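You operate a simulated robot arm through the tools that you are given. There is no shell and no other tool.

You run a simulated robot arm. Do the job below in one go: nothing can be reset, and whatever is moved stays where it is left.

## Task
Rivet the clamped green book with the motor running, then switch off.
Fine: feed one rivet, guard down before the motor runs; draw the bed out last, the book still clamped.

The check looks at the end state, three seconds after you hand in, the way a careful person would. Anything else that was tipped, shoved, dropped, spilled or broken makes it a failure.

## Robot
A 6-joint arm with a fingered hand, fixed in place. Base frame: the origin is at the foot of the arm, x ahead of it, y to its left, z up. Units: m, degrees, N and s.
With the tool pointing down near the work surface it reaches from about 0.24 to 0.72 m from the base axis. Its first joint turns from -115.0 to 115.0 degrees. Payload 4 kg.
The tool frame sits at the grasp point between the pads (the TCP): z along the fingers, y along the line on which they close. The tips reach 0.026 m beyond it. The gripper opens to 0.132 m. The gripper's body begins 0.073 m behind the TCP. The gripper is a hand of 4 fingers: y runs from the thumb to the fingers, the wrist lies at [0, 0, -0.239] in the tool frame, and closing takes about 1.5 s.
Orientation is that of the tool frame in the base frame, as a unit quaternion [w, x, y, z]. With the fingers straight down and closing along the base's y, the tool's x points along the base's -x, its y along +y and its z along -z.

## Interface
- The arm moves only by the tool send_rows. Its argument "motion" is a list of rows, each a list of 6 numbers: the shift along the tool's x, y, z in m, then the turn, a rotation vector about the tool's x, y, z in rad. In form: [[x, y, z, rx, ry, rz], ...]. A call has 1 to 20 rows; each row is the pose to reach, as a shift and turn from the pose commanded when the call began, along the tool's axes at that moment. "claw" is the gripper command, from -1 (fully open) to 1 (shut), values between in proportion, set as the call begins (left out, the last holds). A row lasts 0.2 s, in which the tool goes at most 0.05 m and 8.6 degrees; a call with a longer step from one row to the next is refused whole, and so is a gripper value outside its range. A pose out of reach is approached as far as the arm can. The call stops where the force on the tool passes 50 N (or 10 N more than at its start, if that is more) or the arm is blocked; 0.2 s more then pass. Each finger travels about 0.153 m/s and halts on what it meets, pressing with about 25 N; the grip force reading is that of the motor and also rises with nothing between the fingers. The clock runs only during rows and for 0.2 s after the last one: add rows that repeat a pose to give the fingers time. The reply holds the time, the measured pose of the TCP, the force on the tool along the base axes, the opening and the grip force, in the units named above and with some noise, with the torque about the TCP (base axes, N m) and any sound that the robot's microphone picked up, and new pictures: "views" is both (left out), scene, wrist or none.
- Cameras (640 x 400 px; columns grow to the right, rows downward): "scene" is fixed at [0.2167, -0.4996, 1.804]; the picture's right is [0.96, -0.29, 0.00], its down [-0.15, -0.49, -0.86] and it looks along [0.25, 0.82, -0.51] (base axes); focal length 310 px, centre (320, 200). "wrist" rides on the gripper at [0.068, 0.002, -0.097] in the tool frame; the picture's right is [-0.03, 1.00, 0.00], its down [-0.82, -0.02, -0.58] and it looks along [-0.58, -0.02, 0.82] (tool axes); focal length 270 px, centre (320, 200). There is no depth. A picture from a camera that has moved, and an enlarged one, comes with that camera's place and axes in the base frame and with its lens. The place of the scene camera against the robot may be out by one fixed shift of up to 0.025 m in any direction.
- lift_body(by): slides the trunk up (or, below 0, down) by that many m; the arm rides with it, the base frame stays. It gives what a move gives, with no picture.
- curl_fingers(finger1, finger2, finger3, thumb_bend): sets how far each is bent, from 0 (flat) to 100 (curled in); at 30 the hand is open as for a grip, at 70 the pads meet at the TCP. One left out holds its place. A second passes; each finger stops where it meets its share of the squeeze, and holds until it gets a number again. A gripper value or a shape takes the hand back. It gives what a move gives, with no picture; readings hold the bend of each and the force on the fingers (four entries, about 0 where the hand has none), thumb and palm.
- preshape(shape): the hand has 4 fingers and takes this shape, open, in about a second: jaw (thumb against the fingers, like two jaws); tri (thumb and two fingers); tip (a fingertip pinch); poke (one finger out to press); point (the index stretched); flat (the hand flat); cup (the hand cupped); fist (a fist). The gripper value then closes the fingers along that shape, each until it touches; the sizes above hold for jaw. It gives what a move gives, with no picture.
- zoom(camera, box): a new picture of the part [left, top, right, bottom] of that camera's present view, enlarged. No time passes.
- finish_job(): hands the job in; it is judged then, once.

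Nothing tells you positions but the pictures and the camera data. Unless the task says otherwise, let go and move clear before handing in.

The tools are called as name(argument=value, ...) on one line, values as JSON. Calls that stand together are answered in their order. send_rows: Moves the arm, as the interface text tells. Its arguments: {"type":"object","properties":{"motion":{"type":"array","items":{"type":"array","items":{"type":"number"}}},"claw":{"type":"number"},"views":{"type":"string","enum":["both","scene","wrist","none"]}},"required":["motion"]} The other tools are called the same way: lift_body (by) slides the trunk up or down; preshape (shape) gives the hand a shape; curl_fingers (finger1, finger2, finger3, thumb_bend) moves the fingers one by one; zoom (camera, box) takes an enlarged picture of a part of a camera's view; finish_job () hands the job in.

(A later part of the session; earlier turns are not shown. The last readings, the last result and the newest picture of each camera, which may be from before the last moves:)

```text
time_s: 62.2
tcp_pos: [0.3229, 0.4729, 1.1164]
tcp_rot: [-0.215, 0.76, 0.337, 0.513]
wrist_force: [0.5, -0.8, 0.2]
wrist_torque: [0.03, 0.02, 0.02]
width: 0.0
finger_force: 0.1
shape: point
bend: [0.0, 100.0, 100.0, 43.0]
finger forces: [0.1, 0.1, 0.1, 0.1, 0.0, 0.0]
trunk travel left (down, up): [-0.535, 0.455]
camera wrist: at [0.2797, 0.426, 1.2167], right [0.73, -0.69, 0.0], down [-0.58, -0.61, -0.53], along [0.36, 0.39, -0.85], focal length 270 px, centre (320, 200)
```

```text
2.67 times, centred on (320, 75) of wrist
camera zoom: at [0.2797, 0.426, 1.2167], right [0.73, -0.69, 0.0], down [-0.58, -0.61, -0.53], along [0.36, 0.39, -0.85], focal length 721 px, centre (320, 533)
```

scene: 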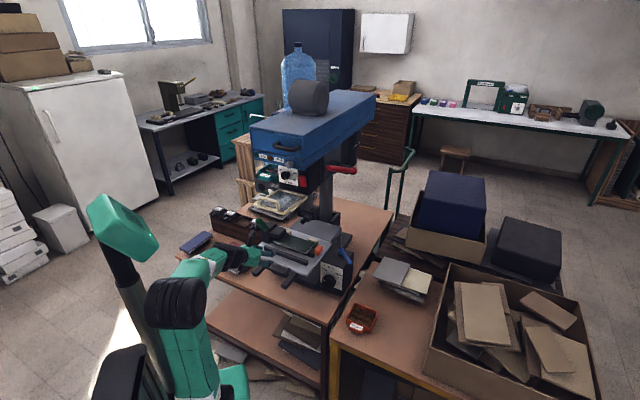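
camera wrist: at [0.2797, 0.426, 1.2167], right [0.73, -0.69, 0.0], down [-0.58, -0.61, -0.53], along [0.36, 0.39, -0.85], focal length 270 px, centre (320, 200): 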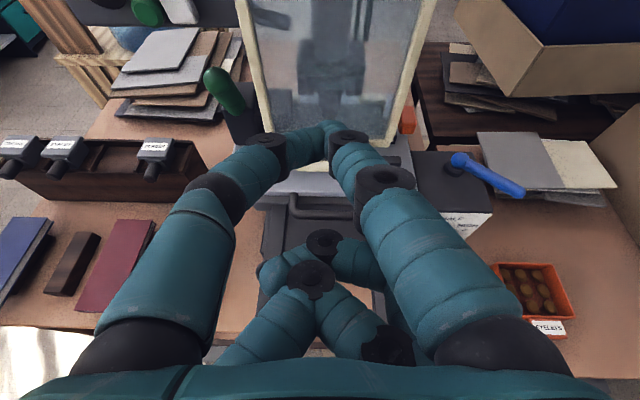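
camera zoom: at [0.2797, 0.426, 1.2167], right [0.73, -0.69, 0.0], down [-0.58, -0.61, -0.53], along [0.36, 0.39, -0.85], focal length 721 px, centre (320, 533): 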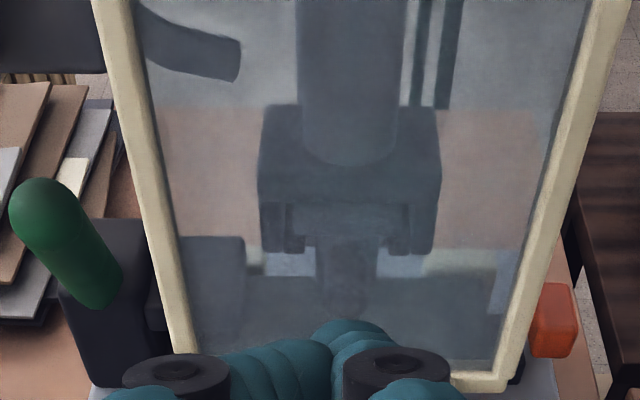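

I'll zoom tighter around the chute end and the tool tip.

zoom(camera="wrist", box=[290, 80, 370, 125])

zoom(camera="wrist", box=[235, 0, 335, 60])

zoom(camera="scene", box=[285, 195, 345, 240])

```text
8.00 times, centred on (330, 102) of wrist
camera zoom: at [0.2797, 0.426, 1.2167], right [0.73, -0.69, 0.0], down [-0.58, -0.61, -0.53], along [0.36, 0.39, -0.85], focal length 2162 px, centre (240, 980)
```

zoom: 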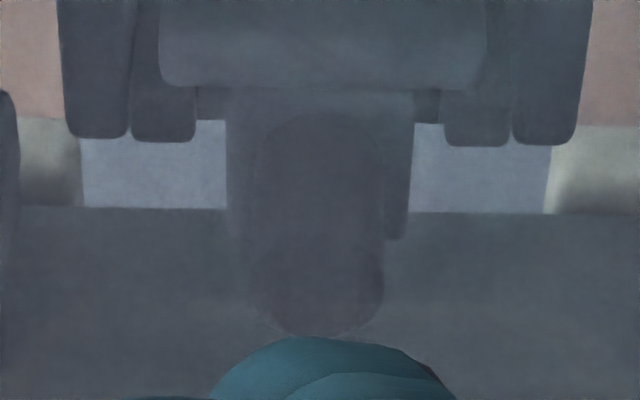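

```text
6.40 times, centred on (285, 30) of wrist
camera zoom: at [0.2797, 0.426, 1.2167], right [0.73, -0.69, 0.0], down [-0.58, -0.61, -0.53], along [0.36, 0.39, -0.85], focal length 1730 px, centre (544, 1288)
```

zoom: 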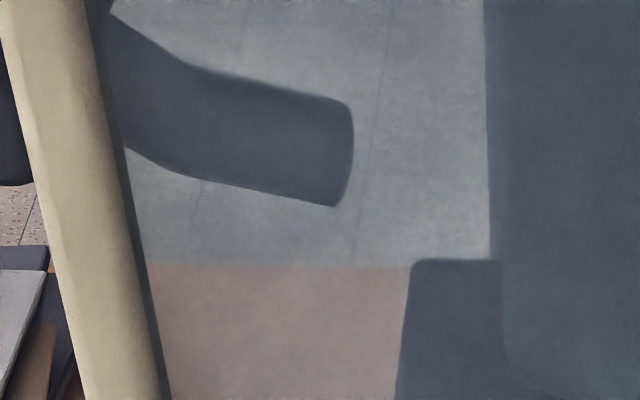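

```text
8.89 times, centred on (315, 218) of scene
camera zoom: at [0.2167, -0.4996, 1.804], right [0.96, -0.29, 0.0], down [-0.15, -0.49, -0.86], along [0.25, 0.82, -0.51], focal length 2757 px, centre (364, 44)
```

zoom: 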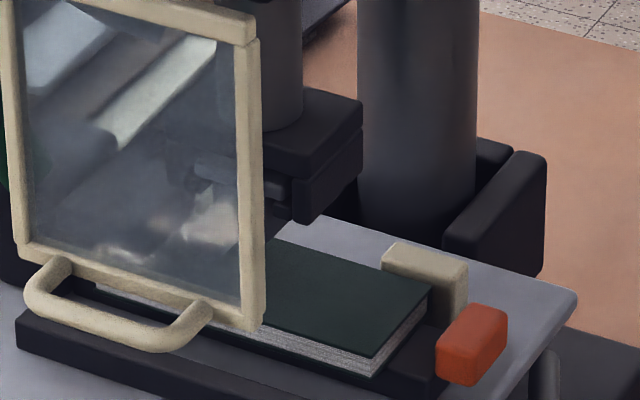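

There is no visible rivet to confirm by. I'll compare the shape of the RUN lamp with the green item on the feed box to tell lamp from button.

zoom(camera="scene", box=[250, 148, 280, 168])

zoom(camera="scene", box=[255, 175, 285, 197])

zoom(camera="scene", box=[285, 150, 315, 190])

```text
16.00 times, centred on (265, 158) of scene
camera zoom: at [0.2167, -0.4996, 1.804], right [0.96, -0.29, 0.0], down [-0.15, -0.49, -0.86], along [0.25, 0.82, -0.51], focal length 4962 px, centre (1200, 872)
```

zoom: 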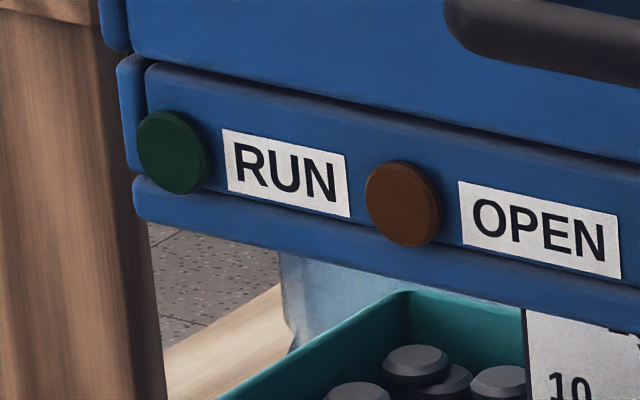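

```text
16.00 times, centred on (270, 186) of scene
camera zoom: at [0.2167, -0.4996, 1.804], right [0.96, -0.29, 0.0], down [-0.15, -0.49, -0.86], along [0.25, 0.82, -0.51], focal length 4962 px, centre (1120, 424)
```

zoom: 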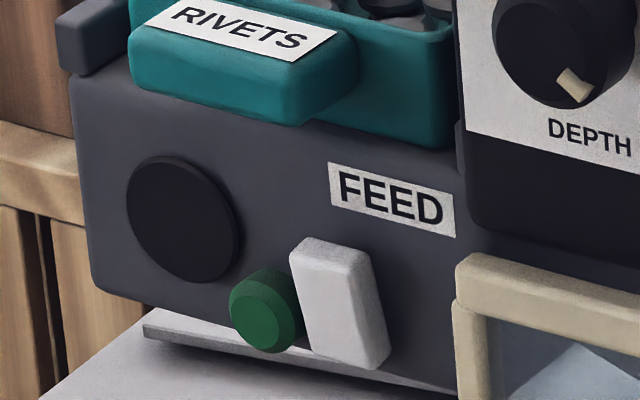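

```text
10.00 times, centred on (300, 170) of scene
camera zoom: at [0.2167, -0.4996, 1.804], right [0.96, -0.29, 0.0], down [-0.15, -0.49, -0.86], along [0.25, 0.82, -0.51], focal length 3102 px, centre (520, 500)
```

zoom: 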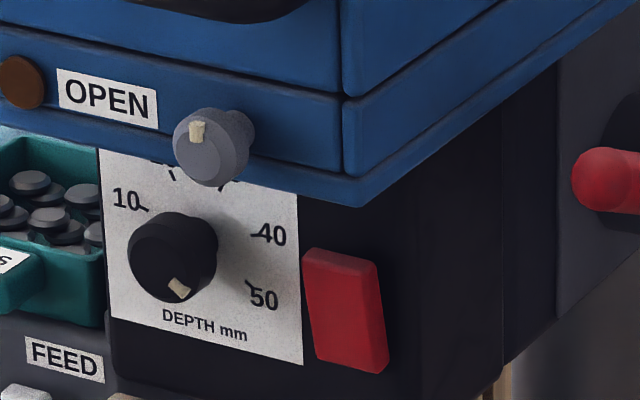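

RUN and OPEN are flat lamps, while the green one by FEED is a chamfered button and the red and white ones are paddles. The white paddle under FEED moved and sprang back, so I take the rivet as fed. Next is the red switch; I'll roll the hand so the camera doesn't hit the blue head.

send_rows(motion=[[0, 0, -0.02, 0, 0, -0.143], [0, 0, -0.03, 0, 0, -0.286], [0, 0, -0.03, 0, 0, -0.428], [0, 0, -0.03, 0, 0, -0.571], [0, 0, -0.03, 0, 0, -0.714], [0, 0, -0.03, 0, 0, -0.857], [0, 0, -0.03, 0, 0, -1.0], [0, 0, -0.03, 0, 0, -1.142], [0, 0, -0.03, 0, 0, -1.285], [0, 0, -0.03, 0, 0, -1.428], [0, 0, -0.03, 0, 0, -1.571], [0, 0, -0.03, 0, 0, -1.571]], views="none")

lift_body(by=0.1)

zoom(camera="wrist", box=[0, 0, 640, 400])

zoom(camera="scene", box=[160, 100, 360, 230])

```text
time_s: 64.8
tcp_pos: [0.305, 0.453, 1.1284]
tcp_rot: [0.211, 0.297, 0.776, 0.514]
wrist_force: [-0.2, 0.4, -0.6]
wrist_torque: [-0.03, 0.01, 0.02]
width: 0.0
finger_force: 0.0
shape: point
bend: [0.0, 100.0, 100.0, 44.0]
finger forces: [0.0, 0.0, 0.0, 0.0, 0.0, 0.1]
trunk travel left (down, up): [-0.535, 0.455]
```

```text
time_s: 66.2
tcp_pos: [0.3044, 0.4531, 1.2283]
tcp_rot: [0.21, 0.299, 0.776, 0.514]
wrist_force: [0.1, 0.1, 0.0]
wrist_torque: [-0.02, 0.0, 0.02]
width: 0.0
finger_force: 0.1
shape: point
bend: [0.0, 100.0, 100.0, 44.0]
finger forces: [0.1, 0.0, 0.0, 0.0, 0.0, 0.0]
trunk travel left (down, up): [-0.635, 0.355]
```

```text
1.00 times, centred on (320, 200) of wrist (not enlarged: the box is as wide or as high as the picture)
camera zoom: at [0.1933, 0.4348, 1.2655], right [0.27, 0.28, 0.92], down [0.23, -0.95, 0.22], along [0.94, 0.15, -0.32], focal length 270 px, centre (320, 200)
```

zoom: 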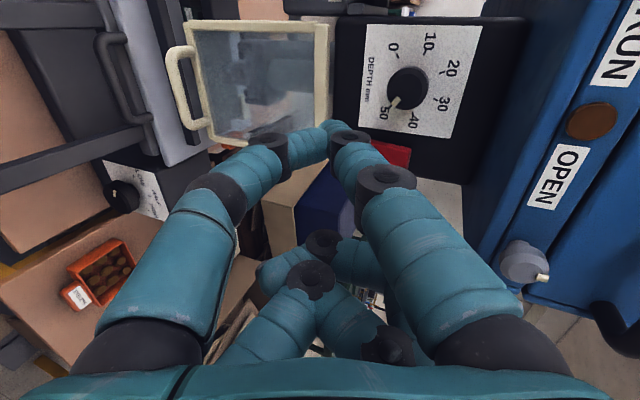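

```text
3.08 times, centred on (260, 165) of scene
camera zoom: at [0.2167, -0.4996, 1.804], right [0.96, -0.29, 0.0], down [-0.15, -0.49, -0.86], along [0.25, 0.82, -0.51], focal length 954 px, centre (505, 308)
```

zoom: 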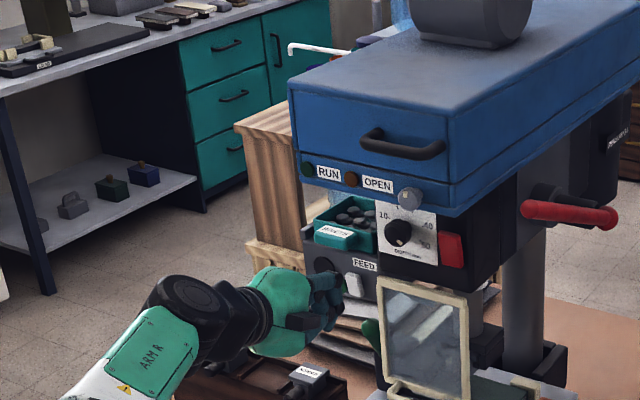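

The red switch is at about r≈-0.047, z≈1.205–1.25, hinged like the white key. I'll line the fingertip up with its lower half and stop a few centimetres short.

send_rows(motion=[[-0.04, -0.0013, -0.001, 0, 0, 0], [-0.081, -0.0026, -0.002, -0.08, 0, 0], [-0.083, 0.0137, 0.045, -0.16, 0, 0], [-0.0848, 0.0332, 0.0898, -0.23, 0, 0], [-0.0848, 0.0332, 0.0898, -0.23, 0, 0]], views="wrist")

zoom(camera="wrist", box=[260, 40, 500, 190])

zoom(camera="scene", box=[240, 140, 340, 205])

```text
time_s: 67.4
tcp_pos: [0.4322, 0.4685, 1.2286]
tcp_rot: [0.243, 0.273, 0.713, 0.598]
wrist_force: [-0.3, 0.5, 0.0]
wrist_torque: [0.03, -0.02, -0.02]
width: 0.0001
finger_force: 0.0
shape: point
bend: [0.0, 100.0, 100.0, 44.0]
finger forces: [0.0, 0.1, 0.0, 0.1, 0.1, 0.0]
trunk travel left (down, up): [-0.635, 0.355]
camera wrist: at [0.3168, 0.444, 1.2446], right [0.12, 0.12, 0.99], down [0.21, -0.97, 0.09], along [0.97, 0.19, -0.14], focal length 270 px, centre (320, 200)
```

wrist: 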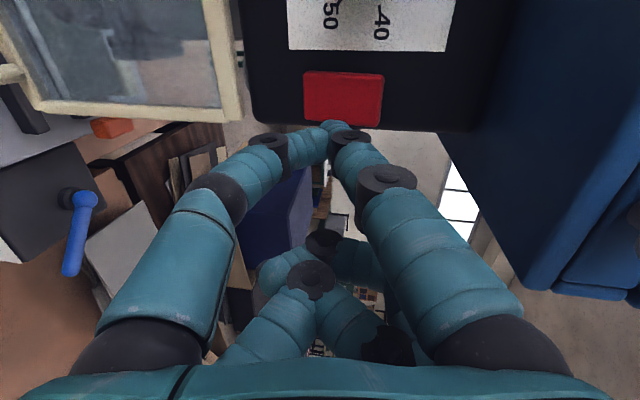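

```text
2.67 times, centred on (380, 115) of wrist
camera zoom: at [0.3168, 0.444, 1.2446], right [0.12, 0.12, 0.99], down [0.21, -0.97, 0.09], along [0.97, 0.19, -0.14], focal length 721 px, centre (160, 427)
```

zoom: 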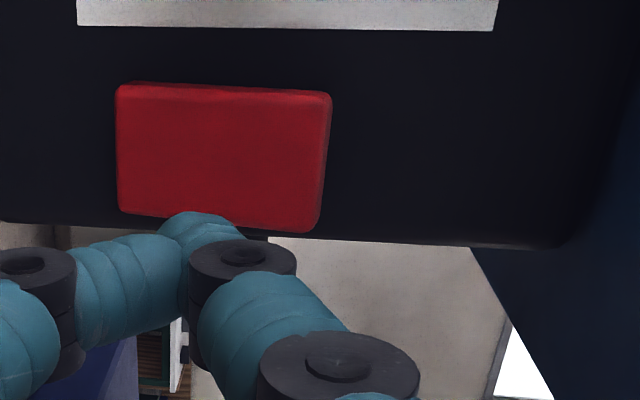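

```text
6.15 times, centred on (290, 172) of scene
camera zoom: at [0.2167, -0.4996, 1.804], right [0.96, -0.29, 0.0], down [-0.15, -0.49, -0.86], along [0.25, 0.82, -0.51], focal length 1909 px, centre (505, 369)
```

zoom: 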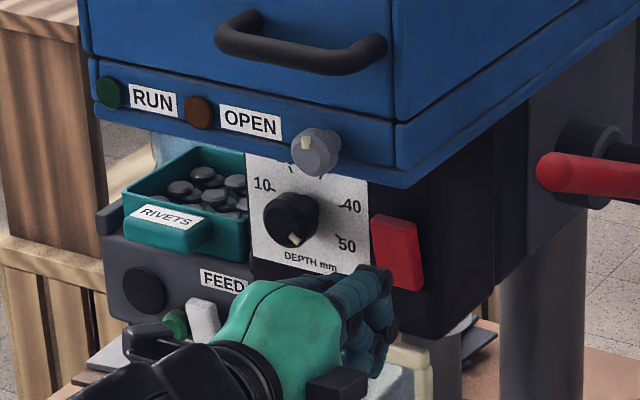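

The fingertip is lined up with the red switch, with tip and switch centre within a few millimetres. The guard is down, so I'll close in and press.

send_rows(motion=[[0, 0, 0.015, 0, 0, 0], [0, 0, 0.03, 0, 0, 0], [0, -0.0004, 0.0456, 0, 0, 0], [0, -0.0004, 0.0456, 0, 0, 0]], views="wrist")

zoom(camera="scene", box=[240, 140, 340, 205])

```text
time_s: 68.4
tcp_pos: [0.461, 0.4969, 1.2232]
tcp_rot: [0.243, 0.273, 0.712, 0.6]
wrist_force: [-18.6, -20.0, -1.6]
wrist_torque: [-0.06, 0.02, 0.36]
width: 0.0
finger_force: 0.1
shape: point
bend: [0.0, 100.0, 100.0, 43.0]
finger forces: [54.5, 0.0, 0.0, 0.0, 0.1, 0.0]
trunk travel left (down, up): [-0.635, 0.355]
camera wrist: at [0.3448, 0.473, 1.2382], right [0.11, 0.11, 0.99], down [0.21, -0.97, 0.09], along [0.97, 0.2, -0.13], focal length 270 px, centre (320, 200)
```

wrist: 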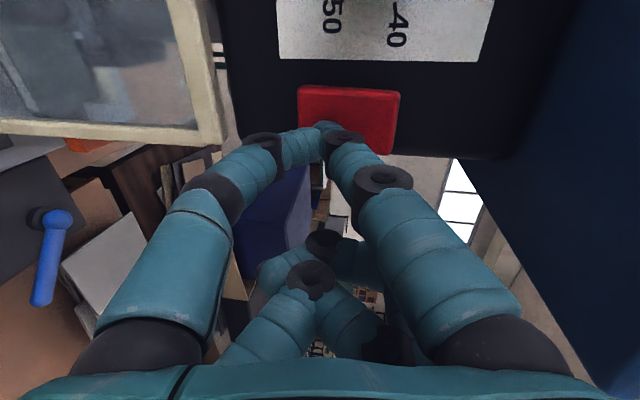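

```text
6.15 times, centred on (290, 172) of scene
camera zoom: at [0.2167, -0.4996, 1.804], right [0.96, -0.29, 0.0], down [-0.15, -0.49, -0.86], along [0.25, 0.82, -0.51], focal length 1909 px, centre (505, 369)
```

zoom: 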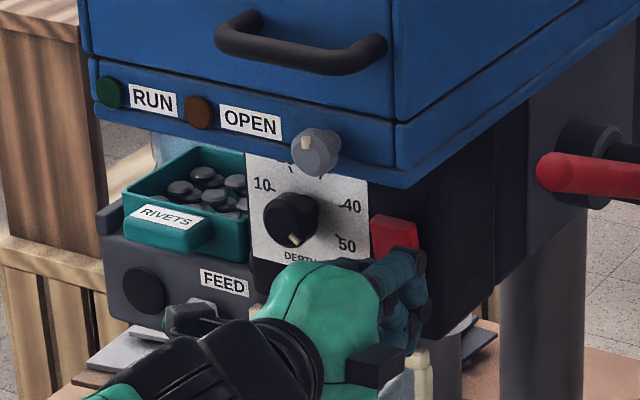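

There is 27 N of contact on the red switch but no lamp yet. I'll press a little more, then release and look.

send_rows(motion=[[0, 0, 0.003, 0, 0, 0], [0, 0, 0.005, 0, 0, 0], [0, 0, 0.005, 0, 0, 0]], views="none")

zoom(camera="scene", box=[240, 140, 340, 205])

send_rows(motion=[[0, 0, -0.015, 0, 0, 0], [0, 0, -0.03, 0, 0, 0], [0, 0, -0.045, 0, 0, 0], [0, 0, -0.045, 0, 0, 0]], views="wrist")

zoom(camera="scene", box=[240, 140, 340, 205])

zoom(camera="wrist", box=[260, 40, 500, 190])

```text
time_s: 69.2
tcp_pos: [0.4625, 0.4966, 1.2249]
tcp_rot: [0.244, 0.272, 0.71, 0.602]
wrist_force: [-33.5, -31.5, 4.4]
wrist_torque: [0.04, -0.01, 0.73]
width: 0.0001
finger_force: 0.0
shape: point
bend: [0.0, 100.0, 100.0, 42.0]
finger forces: [73.8, 0.0, 0.2, 0.1, 0.1, 0.0]
trunk travel left (down, up): [-0.635, 0.355]
```

```text
6.15 times, centred on (290, 172) of scene
camera zoom: at [0.2167, -0.4996, 1.804], right [0.96, -0.29, 0.0], down [-0.15, -0.49, -0.86], along [0.25, 0.82, -0.51], focal length 1909 px, centre (505, 369)
```

zoom: 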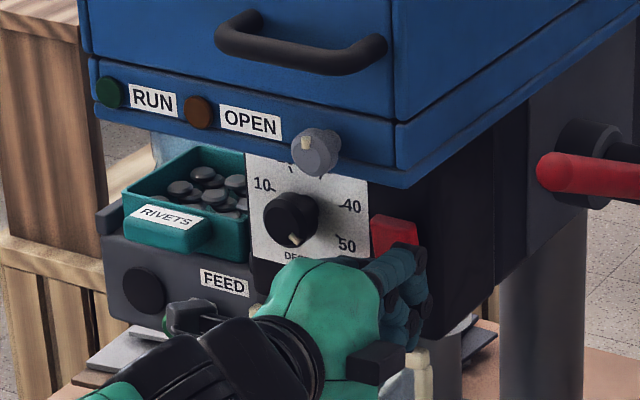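

```text
time_s: 70.2
tcp_pos: [0.4351, 0.4703, 1.2255]
tcp_rot: [0.243, 0.273, 0.713, 0.599]
wrist_force: [-0.5, -0.6, 0.7]
wrist_torque: [-0.03, 0.01, -0.01]
width: 0.0
finger_force: 0.1
shape: point
bend: [0.0, 100.0, 100.0, 43.0]
finger forces: [0.1, 0.0, 0.1, 0.0, 0.0, 0.0]
trunk travel left (down, up): [-0.635, 0.355]
camera wrist: at [0.319, 0.4464, 1.2412], right [0.12, 0.12, 0.99], down [0.21, -0.97, 0.09], along [0.97, 0.19, -0.14], focal length 270 px, centre (320, 200)
```

wrist: 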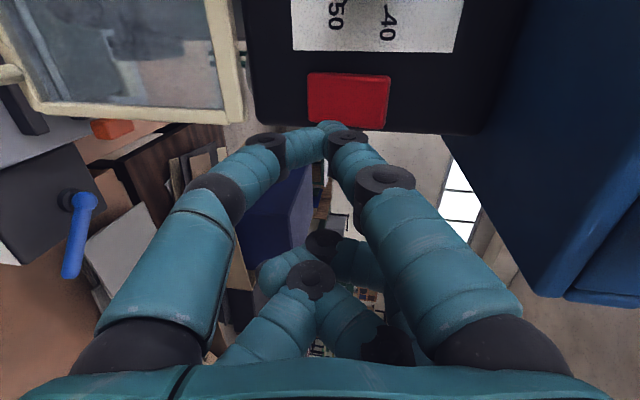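

```text
6.15 times, centred on (290, 172) of scene
camera zoom: at [0.2167, -0.4996, 1.804], right [0.96, -0.29, 0.0], down [-0.15, -0.49, -0.86], along [0.25, 0.82, -0.51], focal length 1909 px, centre (505, 369)
```

zoom: 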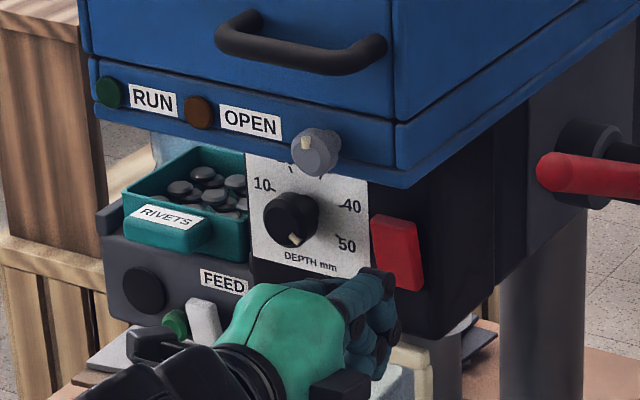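

```text
2.67 times, centred on (380, 115) of wrist
camera zoom: at [0.319, 0.4464, 1.2412], right [0.12, 0.12, 0.99], down [0.21, -0.97, 0.09], along [0.97, 0.19, -0.14], focal length 721 px, centre (160, 427)
```

zoom: 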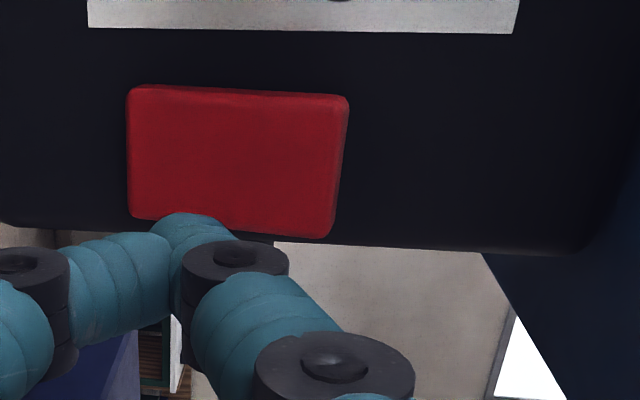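

Nothing reacted: no lamp, no sound, and the switch looks unchanged. Both paddles look tilted, top out and bottom in, like rockers, so I may have pressed the end that is already in. I'll look closer.

zoom(camera="scene", box=[294, 170, 314, 192])

zoom(camera="scene", box=[264, 180, 284, 202])

zoom(camera="wrist", box=[295, 60, 405, 130])

```text
16.00 times, centred on (304, 181) of scene
camera zoom: at [0.2167, -0.4996, 1.804], right [0.96, -0.29, 0.0], down [-0.15, -0.49, -0.86], along [0.25, 0.82, -0.51], focal length 4962 px, centre (576, 504)
```

zoom: 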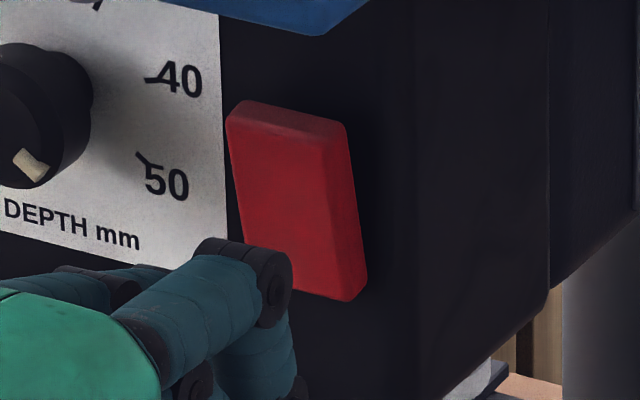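

```text
16.00 times, centred on (274, 191) of scene
camera zoom: at [0.2167, -0.4996, 1.804], right [0.96, -0.29, 0.0], down [-0.15, -0.49, -0.86], along [0.25, 0.82, -0.51], focal length 4962 px, centre (1056, 344)
```

zoom: 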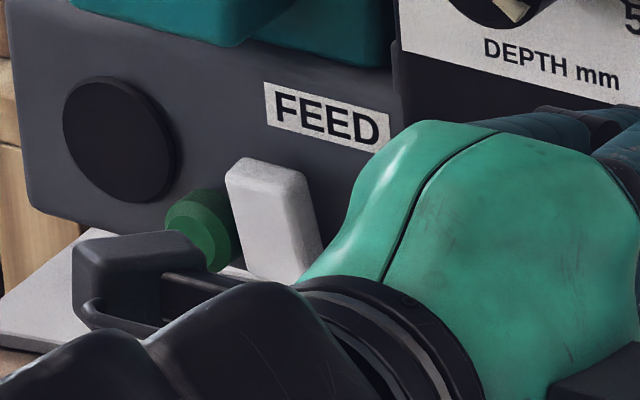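

```text
5.71 times, centred on (350, 95) of wrist
camera zoom: at [0.319, 0.4464, 1.2412], right [0.12, 0.12, 0.99], down [0.21, -0.97, 0.09], along [0.97, 0.19, -0.14], focal length 1544 px, centre (149, 800)
```

zoom: 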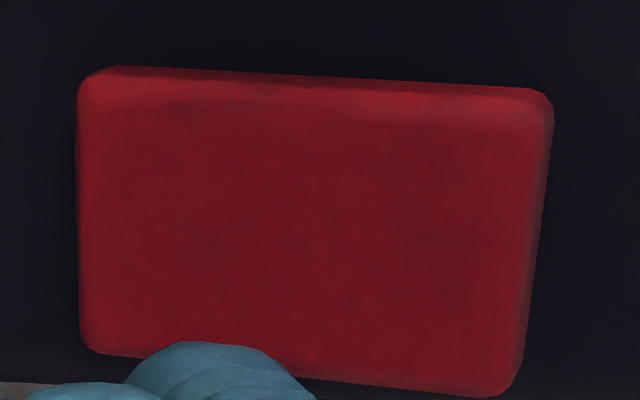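

The 16x view confirms both paddles are rockers tilted about 11°, top out, so I pressed the wrong ends and nothing was actuated. I'll go back and press the top of the white FEED rocker first, then the top of the red one.

send_rows(motion=[[0, 0, -0.03, 0, 0, 0.1], [0, 0, -0.06, 0, 0, 0.24], [0, 0, -0.08, 0, 0, 0.38], [0, 0, -0.08, 0, 0, 0.52], [0, 0, -0.08, 0, 0, 0.66], [0, 0, -0.08, 0, 0, 0.8], [0, 0, -0.08, 0, 0, 0.94], [0, 0, -0.08, 0, 0, 1.08], [0, 0, -0.08, 0, 0, 1.22], [0, 0, -0.08, 0, 0, 1.36], [0, 0, -0.08, 0, 0, 1.5], [0, 0, -0.08, 0, 0, 1.571], [0, 0, -0.08, 0, 0, 1.571]], views="wrist")

lift_body(by=-0.1)

```text
time_s: 73.0
tcp_pos: [0.3769, 0.4159, 1.2547]
tcp_rot: [-0.258, 0.704, 0.33, 0.573]
wrist_force: [0.8, -0.5, -0.5]
wrist_torque: [-0.01, 0.01, -0.03]
width: 0.0
finger_force: 0.0
shape: point
bend: [0.0, 100.0, 100.0, 43.0]
finger forces: [0.1, 0.0, 0.0, 0.1, 0.1, 0.0]
out of reach, approached as far as the arm can: row 8, 9, 10, 11, 12, 13
trunk travel left (down, up): [-0.635, 0.355]
camera wrist: at [0.3244, 0.3542, 1.343], right [0.76, -0.65, -0.01], down [-0.48, -0.55, -0.68], along [0.44, 0.52, -0.74], focal length 270 px, centre (320, 200)
```

wrist: 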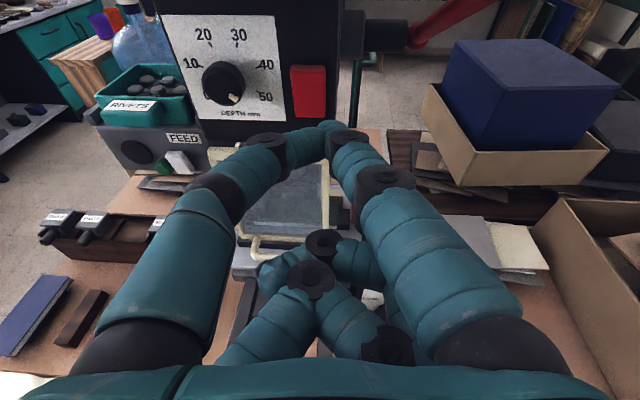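

```text
time_s: 74.3
tcp_pos: [0.376, 0.4167, 1.1558]
tcp_rot: [-0.259, 0.703, 0.331, 0.573]
wrist_force: [-0.1, 0.7, -0.3]
wrist_torque: [0.0, -0.01, 0.01]
width: 0.0
finger_force: 0.0
shape: point
bend: [0.0, 100.0, 100.0, 43.0]
finger forces: [0.0, 0.0, 0.0, 0.0, 0.0, 0.1]
trunk travel left (down, up): [-0.535, 0.455]
```

I'm back in the camera-up pose. I'll drop the trunk a little for margin, then move left in front of the FEED rocker.

lift_body(by=-0.05)

send_rows(motion=[[0.002, -0.045, 0.002, 0, 0, 0], [0.006, -0.09, 0.005, 0, 0, 0], [0.012, -0.135, 0.008, 0, 0, 0], [0.025, -0.18, 0.012, 0, 0, 0], [0.025, -0.18, 0.012, 0, 0, 0]], views="wrist")

zoom(camera="wrist", box=[220, 0, 420, 150])

zoom(camera="scene", box=[235, 170, 295, 208])

```text
time_s: 75.2
tcp_pos: [0.3771, 0.4157, 1.1051]
tcp_rot: [-0.259, 0.704, 0.332, 0.572]
wrist_force: [-0.5, -0.2, 1.2]
wrist_torque: [0.01, -0.02, -0.01]
width: 0.0
finger_force: 0.1
shape: point
bend: [0.0, 100.0, 100.0, 43.0]
finger forces: [0.0, 0.1, 0.1, 0.0, 0.0, 0.0]
trunk travel left (down, up): [-0.485, 0.505]
```

```text
time_s: 76.4
tcp_pos: [0.2502, 0.5461, 1.1246]
tcp_rot: [-0.26, 0.703, 0.331, 0.573]
wrist_force: [-0.8, 0.2, 0.7]
wrist_torque: [0.01, -0.01, 0.03]
width: 0.0
finger_force: 0.0
shape: point
bend: [0.0, 100.0, 100.0, 44.0]
finger forces: [0.0, 0.1, 0.1, 0.0, 0.0, 0.1]
trunk travel left (down, up): [-0.485, 0.505]
camera wrist: at [0.1979, 0.484, 1.2115], right [0.76, -0.65, -0.01], down [-0.48, -0.55, -0.68], along [0.44, 0.52, -0.74], focal length 270 px, centre (320, 200)
```

wrist: 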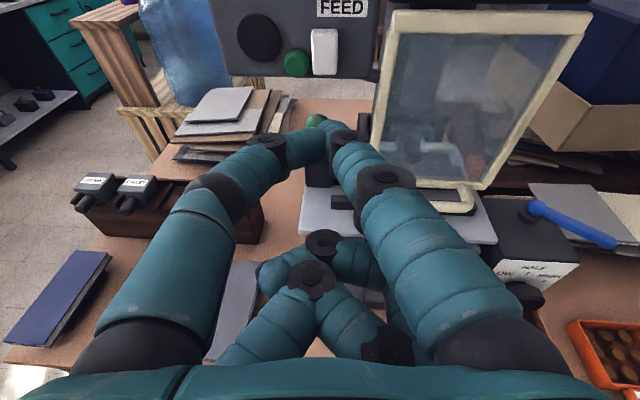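

```text
2.67 times, centred on (320, 75) of wrist
camera zoom: at [0.1979, 0.484, 1.2115], right [0.76, -0.65, -0.01], down [-0.48, -0.55, -0.68], along [0.44, 0.52, -0.74], focal length 721 px, centre (320, 533)
```

zoom: 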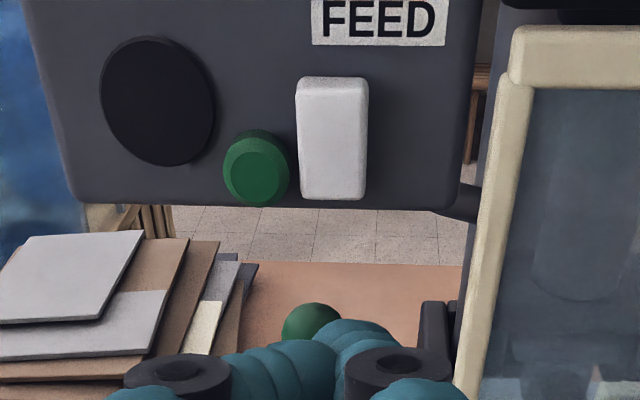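

```text
10.53 times, centred on (265, 189) of scene
camera zoom: at [0.2167, -0.4996, 1.804], right [0.96, -0.29, 0.0], down [-0.15, -0.49, -0.86], along [0.25, 0.82, -0.51], focal length 3265 px, centre (899, 316)
```

zoom: 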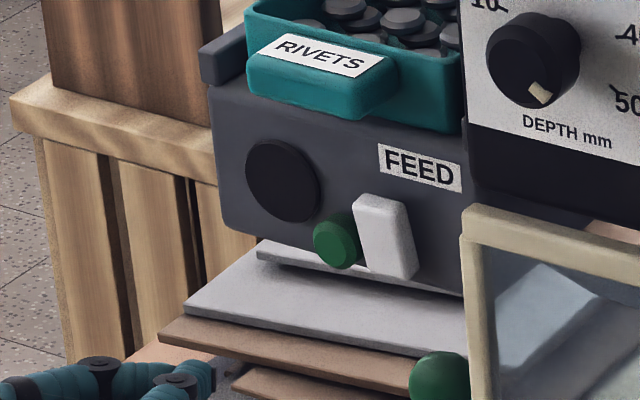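

White spans z 1.107–1.145 at r≈-0.2175, and the tip is level with its upper part. I'll move in close and verify before pressing.

send_rows(motion=[[0.005, 0.0014, 0.0257, 0, 0, 0], [0.0099, 0.0028, 0.0515, 0, 0, 0], [0.0149, 0.0043, 0.0772, 0, 0, 0], [0.0198, 0.0057, 0.1029, 0, 0, 0], [0.0198, 0.0057, 0.1029, 0, 0, 0]], views="wrist")

zoom(camera="wrist", box=[240, 40, 400, 140])

zoom(camera="scene", box=[240, 170, 300, 208])

```text
time_s: 77.6
tcp_pos: [0.3232, 0.6215, 1.1226]
tcp_rot: [-0.259, 0.703, 0.331, 0.573]
wrist_force: [-0.4, 0.2, -0.8]
wrist_torque: [0.04, -0.05, 0.0]
width: 0.0003
finger_force: 0.0
shape: point
bend: [0.0, 100.0, 100.0, 44.0]
finger forces: [0.0, 0.0, 0.1, 0.0, 0.0, 0.0]
trunk travel left (down, up): [-0.485, 0.505]
camera wrist: at [0.2711, 0.56, 1.2094], right [0.76, -0.65, -0.01], down [-0.48, -0.55, -0.68], along [0.44, 0.52, -0.74], focal length 270 px, centre (320, 200)
```

wrist: 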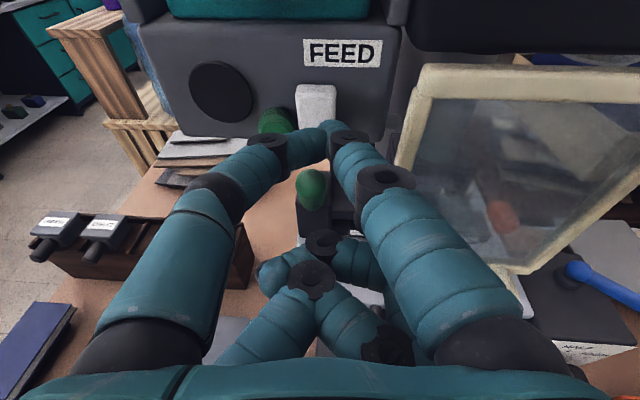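

```text
4.00 times, centred on (320, 90) of wrist
camera zoom: at [0.2711, 0.56, 1.2094], right [0.76, -0.65, -0.01], down [-0.48, -0.55, -0.68], along [0.44, 0.52, -0.74], focal length 1081 px, centre (320, 640)
```

zoom: 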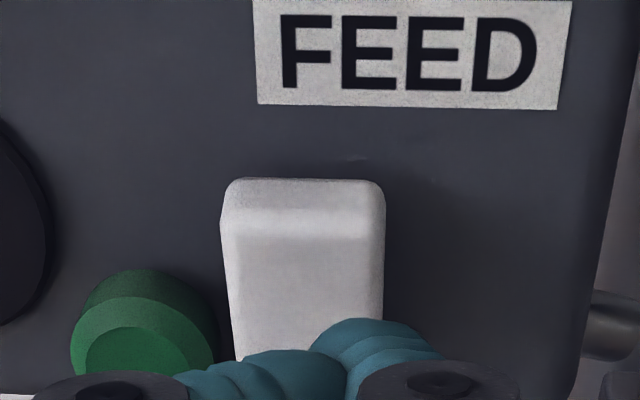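

```text
10.53 times, centred on (270, 189) of scene
camera zoom: at [0.2167, -0.4996, 1.804], right [0.96, -0.29, 0.0], down [-0.15, -0.49, -0.86], along [0.25, 0.82, -0.51], focal length 3265 px, centre (846, 316)
```

zoom: 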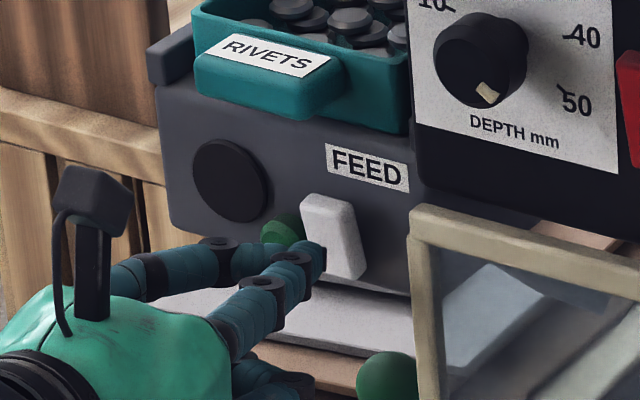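

The scene view agrees: the tip is about 14 mm short of the rocker's upper half. I'll nudge 6 mm left and 3 mm up, and press.

send_rows(motion=[[0.0056, -0.005, 0.0116, 0, 0, 0], [0.0064, -0.005, 0.0155, 0, 0, 0], [0.0072, -0.005, 0.0194, 0, 0, 0], [0.0081, -0.005, 0.0233, 0, 0, 0], [0.0089, -0.005, 0.0272, 0, 0, 0], [0.0097, -0.005, 0.0311, 0, 0, 0]], views="wrist")

zoom(camera="wrist", box=[240, 40, 400, 140])

zoom(camera="scene", box=[240, 170, 300, 208])

```text
time_s: 79.0
tcp_pos: [0.3334, 0.6435, 1.1354]
tcp_rot: [-0.262, 0.702, 0.33, 0.575]
wrist_force: [-21.9, -29.1, 0.0]
wrist_torque: [0.3, -0.22, -0.41]
width: 0.0
finger_force: 0.0
shape: point
bend: [0.0, 100.0, 100.0, 44.0]
finger forces: [58.8, 0.0, 0.0, 0.0, 0.0, 0.0]
trunk travel left (down, up): [-0.485, 0.505]
heard: click
stopped in row 6: the force on the tool passed its limit at 58 N (the readings are from after the stop); the commanded pose is now the measured one
camera wrist: at [0.2806, 0.5806, 1.2207], right [0.76, -0.65, -0.01], down [-0.48, -0.55, -0.68], along [0.44, 0.53, -0.73], focal length 270 px, centre (320, 200)
```

wrist: 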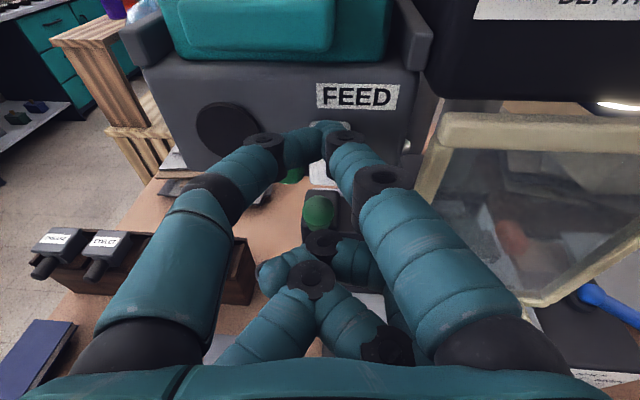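

```text
4.00 times, centred on (320, 90) of wrist
camera zoom: at [0.2806, 0.5806, 1.2207], right [0.76, -0.65, -0.01], down [-0.48, -0.55, -0.68], along [0.44, 0.53, -0.73], focal length 1081 px, centre (320, 640)
```

zoom: 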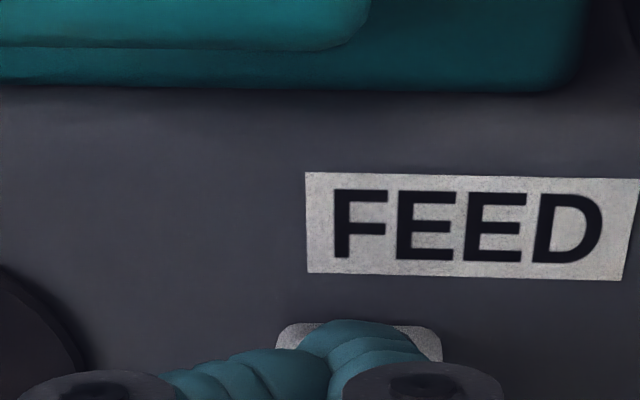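

```text
10.53 times, centred on (270, 189) of scene
camera zoom: at [0.2167, -0.4996, 1.804], right [0.96, -0.29, 0.0], down [-0.15, -0.49, -0.86], along [0.25, 0.82, -0.51], focal length 3265 px, centre (846, 316)
```

zoom: 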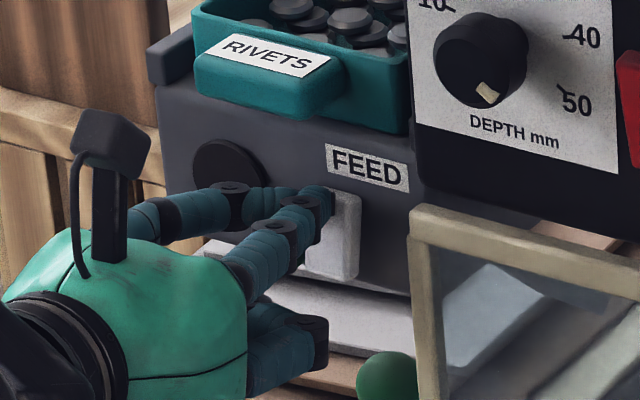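

A click was heard, the white rocker flipped, and something now glows under the press head. So the white rocker may be the work-light switch rather than the feed. I'll retract and look.

send_rows(motion=[[-0.004, 0, -0.0195, 0, 0, 0], [-0.01, 0, -0.049, 0, 0, 0], [-0.016, 0, -0.078, 0, 0, 0], [-0.016, 0, -0.078, 0, 0, 0]], views="wrist")

zoom(camera="scene", box=[240, 140, 360, 240])

zoom(camera="wrist", box=[220, 0, 640, 160])

```text
time_s: 80.0
tcp_pos: [0.286, 0.5869, 1.1286]
tcp_rot: [-0.26, 0.704, 0.331, 0.573]
wrist_force: [-0.3, -0.4, 0.0]
wrist_torque: [-0.05, -0.01, 0.0]
width: 0.0001
finger_force: 0.0
shape: point
bend: [0.0, 100.0, 100.0, 44.0]
finger forces: [0.1, 0.0, 0.0, 0.0, 0.1, 0.0]
trunk travel left (down, up): [-0.485, 0.505]
camera wrist: at [0.2336, 0.5244, 1.2149], right [0.76, -0.65, -0.01], down [-0.48, -0.55, -0.68], along [0.44, 0.52, -0.73], focal length 270 px, centre (320, 200)
```

wrist: 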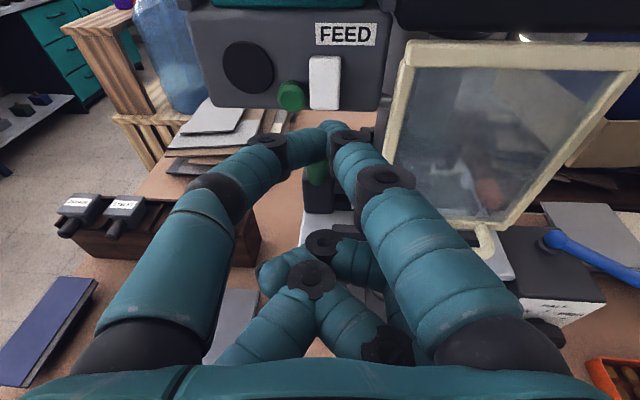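

```text
4.00 times, centred on (300, 190) of scene
camera zoom: at [0.2167, -0.4996, 1.804], right [0.96, -0.29, 0.0], down [-0.15, -0.49, -0.86], along [0.25, 0.82, -0.51], focal length 1241 px, centre (400, 240)
```

zoom: 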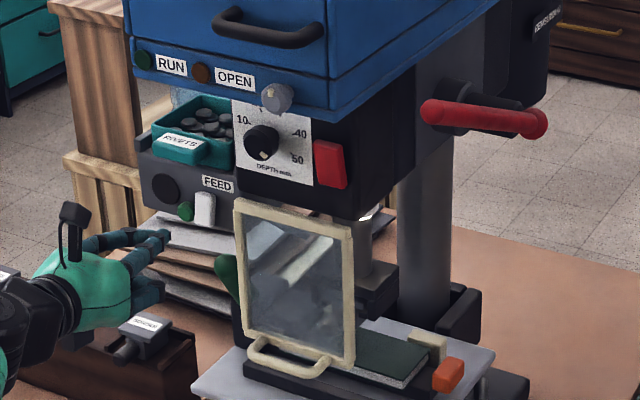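

```text
1.52 times, centred on (430, 80) of wrist
camera zoom: at [0.2336, 0.5244, 1.2149], right [0.76, -0.65, -0.01], down [-0.48, -0.55, -0.68], along [0.44, 0.52, -0.73], focal length 412 px, centre (152, 383)
```

zoom: 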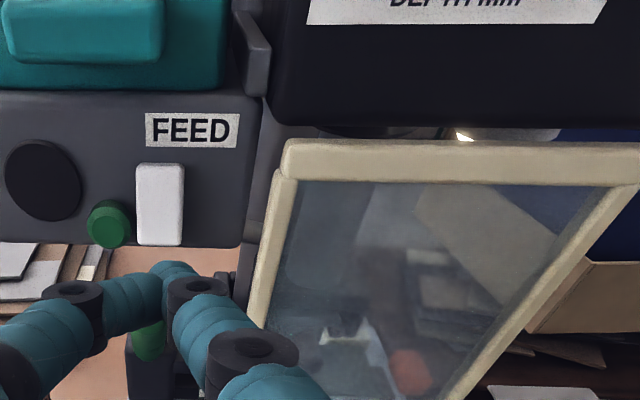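

The white rocker is the work light, which now glows under the head, so FEED must be the green button. I'll put the light back as it was by pressing the rocker's lower end.

send_rows(motion=[[-0.0105, 0, 0.0252, 0, 0, 0], [-0.0209, 0.0002, 0.0504, 0, 0, 0], [-0.0179, 0.0014, 0.065, 0, 0, 0], [-0.0159, 0.0022, 0.0748, 0, 0, 0], [-0.0151, 0.0025, 0.0787, 0, 0, 0], [-0.0143, 0.0028, 0.0826, 0, 0, 0], [-0.0135, 0.0031, 0.0865, 0, 0, 0], [-0.0127, 0.0034, 0.0904, 0, 0, 0]], views="wrist")

zoom(camera="scene", box=[240, 170, 340, 225])

```text
time_s: 81.4
tcp_pos: [0.3335, 0.6391, 1.0976]
tcp_rot: [-0.258, 0.706, 0.329, 0.572]
wrist_force: [-17.6, -28.7, -5.2]
wrist_torque: [0.32, -0.1, -0.52]
width: 0.0
finger_force: 0.1
shape: point
bend: [0.0, 100.0, 100.0, 44.0]
finger forces: [53.6, 0.0, 0.0, 0.1, 0.1, 0.0]
trunk travel left (down, up): [-0.485, 0.505]
heard: click
stopped in row 6: the force on the tool passed its limit at 58 N (the readings are from after the stop); the commanded pose is now the measured one
camera wrist: at [0.2818, 0.5778, 1.1849], right [0.76, -0.65, -0.01], down [-0.49, -0.55, -0.68], along [0.43, 0.52, -0.74], focal length 270 px, centre (320, 200)
```

wrist: 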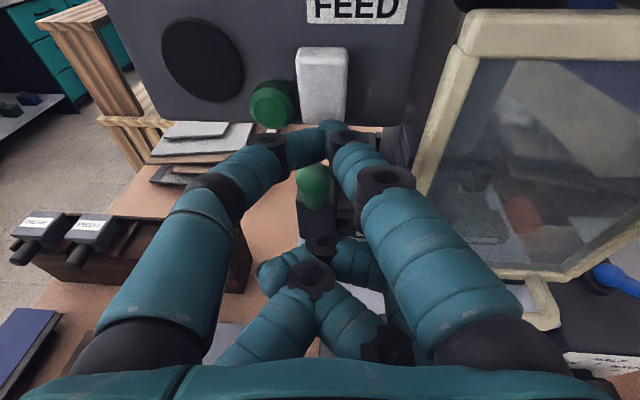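

```text
6.40 times, centred on (290, 198) of scene
camera zoom: at [0.2167, -0.4996, 1.804], right [0.96, -0.29, 0.0], down [-0.15, -0.49, -0.86], along [0.25, 0.82, -0.51], focal length 1985 px, centre (512, 216)
```

zoom: 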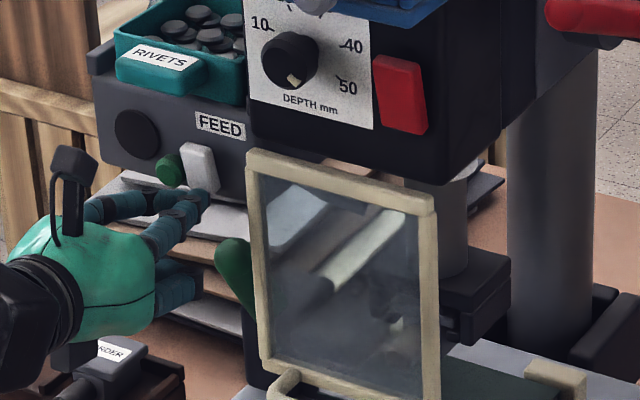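

The second click switched the light back off. Now the green FEED button: I'll retract, shift left 3 cm, and check the alignment.

send_rows(motion=[[-0.0052, -0.0021, -0.0244, 0, 0, 0], [-0.0104, -0.0042, -0.0487, 0, 0, 0], [-0.0094, -0.036, -0.0462, 0, 0, 0], [-0.0052, -0.0343, -0.0268, 0, 0, 0], [-0.0052, -0.0343, -0.0268, 0, 0, 0]], views="wrist")

zoom(camera="wrist", box=[240, 40, 400, 140])

zoom(camera="scene", box=[240, 175, 300, 213])

```text
time_s: 82.6
tcp_pos: [0.2936, 0.6467, 1.0963]
tcp_rot: [-0.258, 0.706, 0.33, 0.571]
wrist_force: [-0.5, -0.3, 0.0]
wrist_torque: [0.02, 0.0, 0.0]
width: 0.0
finger_force: 0.1
shape: point
bend: [0.0, 100.0, 100.0, 44.0]
finger forces: [0.0, 0.0, 0.0, 0.1, 0.0, 0.0]
trunk travel left (down, up): [-0.485, 0.505]
camera wrist: at [0.2409, 0.585, 1.1829], right [0.76, -0.65, -0.01], down [-0.49, -0.56, -0.67], along [0.43, 0.52, -0.74], focal length 270 px, centre (320, 200)
```

wrist: 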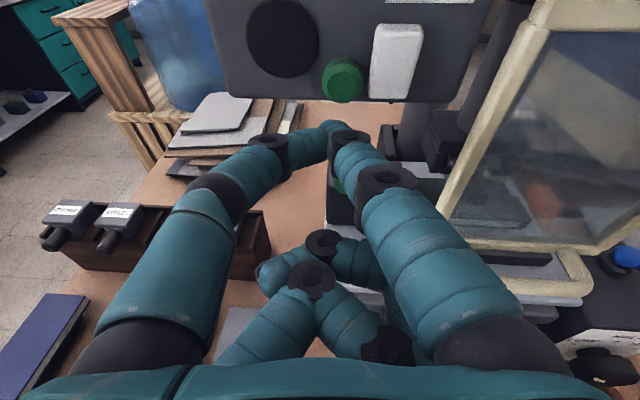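

```text
4.00 times, centred on (320, 90) of wrist
camera zoom: at [0.2409, 0.585, 1.1829], right [0.76, -0.65, -0.01], down [-0.49, -0.56, -0.67], along [0.43, 0.52, -0.74], focal length 1081 px, centre (320, 640)
```

zoom: 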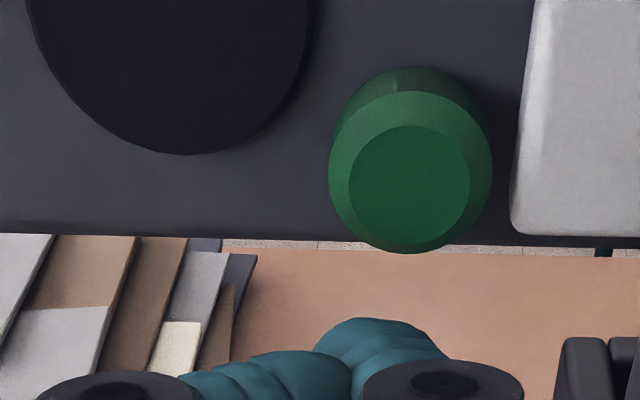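

```text
10.53 times, centred on (270, 194) of scene
camera zoom: at [0.2167, -0.4996, 1.804], right [0.96, -0.29, 0.0], down [-0.15, -0.49, -0.86], along [0.25, 0.82, -0.51], focal length 3265 px, centre (846, 263)
```

zoom: 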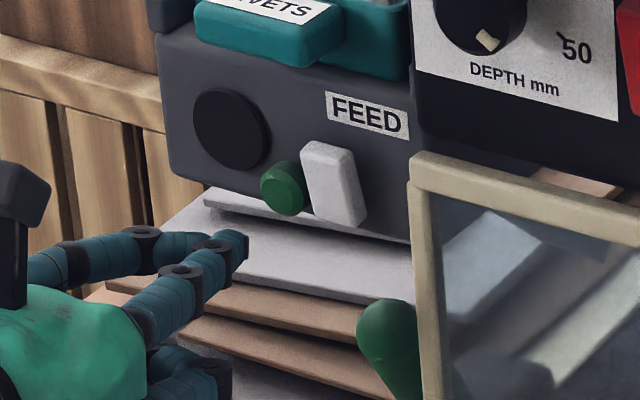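

The fingertip projects exactly onto the green button when advanced 4 cm. I'll press it once.

send_rows(motion=[[0.0034, 0.0018, 0.016, 0, 0, 0], [0.0068, 0.0037, 0.0321, 0, 0, 0], [0.0077, 0.004, 0.036, 0, 0, 0], [0.0085, 0.0043, 0.0399, 0, 0, 0], [0.0093, 0.0046, 0.0438, 0, 0, 0]], views="wrist")

zoom(camera="scene", box=[240, 175, 300, 213])

zoom(camera="wrist", box=[240, 40, 400, 140])

```text
time_s: 83.6
tcp_pos: [0.3187, 0.671, 1.0926]
tcp_rot: [-0.255, 0.71, 0.331, 0.567]
wrist_force: [-13.4, -20.4, -5.9]
wrist_torque: [0.23, -0.07, -0.39]
width: 0.0
finger_force: 0.1
shape: point
bend: [0.0, 100.0, 100.0, 44.0]
finger forces: [45.6, 0.0, 0.0, 0.0, 0.1, 0.0]
trunk travel left (down, up): [-0.485, 0.505]
heard: click
stopped in row 5: the force on the tool passed its limit at 56 N (the readings are from after the stop); the commanded pose is now the measured one
camera wrist: at [0.2672, 0.6106, 1.1797], right [0.76, -0.65, -0.01], down [-0.49, -0.56, -0.67], along [0.43, 0.51, -0.75], focal length 270 px, centre (320, 200)
```

wrist: 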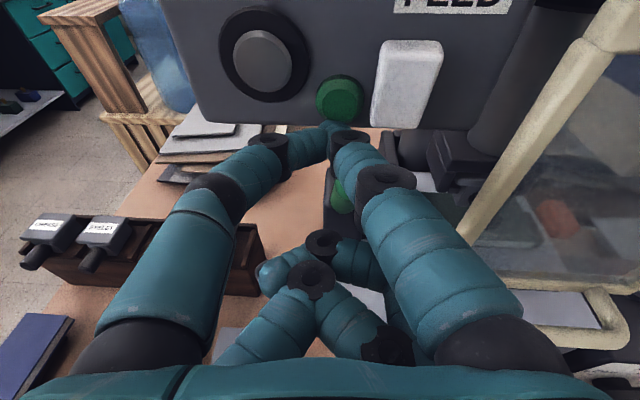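

```text
10.53 times, centred on (270, 194) of scene
camera zoom: at [0.2167, -0.4996, 1.804], right [0.96, -0.29, 0.0], down [-0.15, -0.49, -0.86], along [0.25, 0.82, -0.51], focal length 3265 px, centre (846, 263)
```

zoom: 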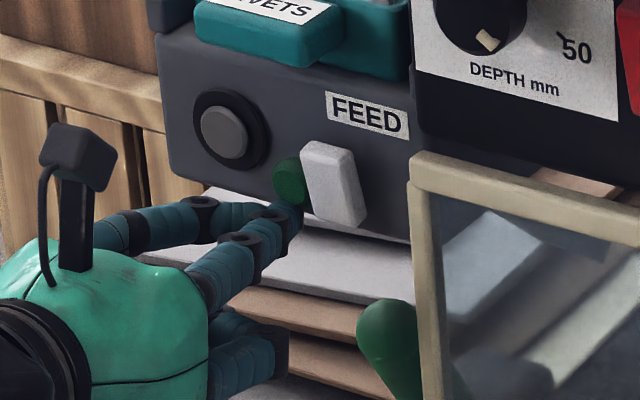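

```text
4.00 times, centred on (320, 90) of wrist
camera zoom: at [0.2672, 0.6106, 1.1797], right [0.76, -0.65, -0.01], down [-0.49, -0.56, -0.67], along [0.43, 0.51, -0.75], focal length 1081 px, centre (320, 640)
```

zoom: 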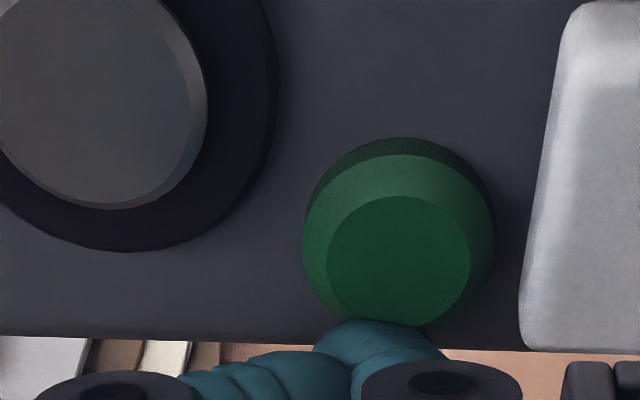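

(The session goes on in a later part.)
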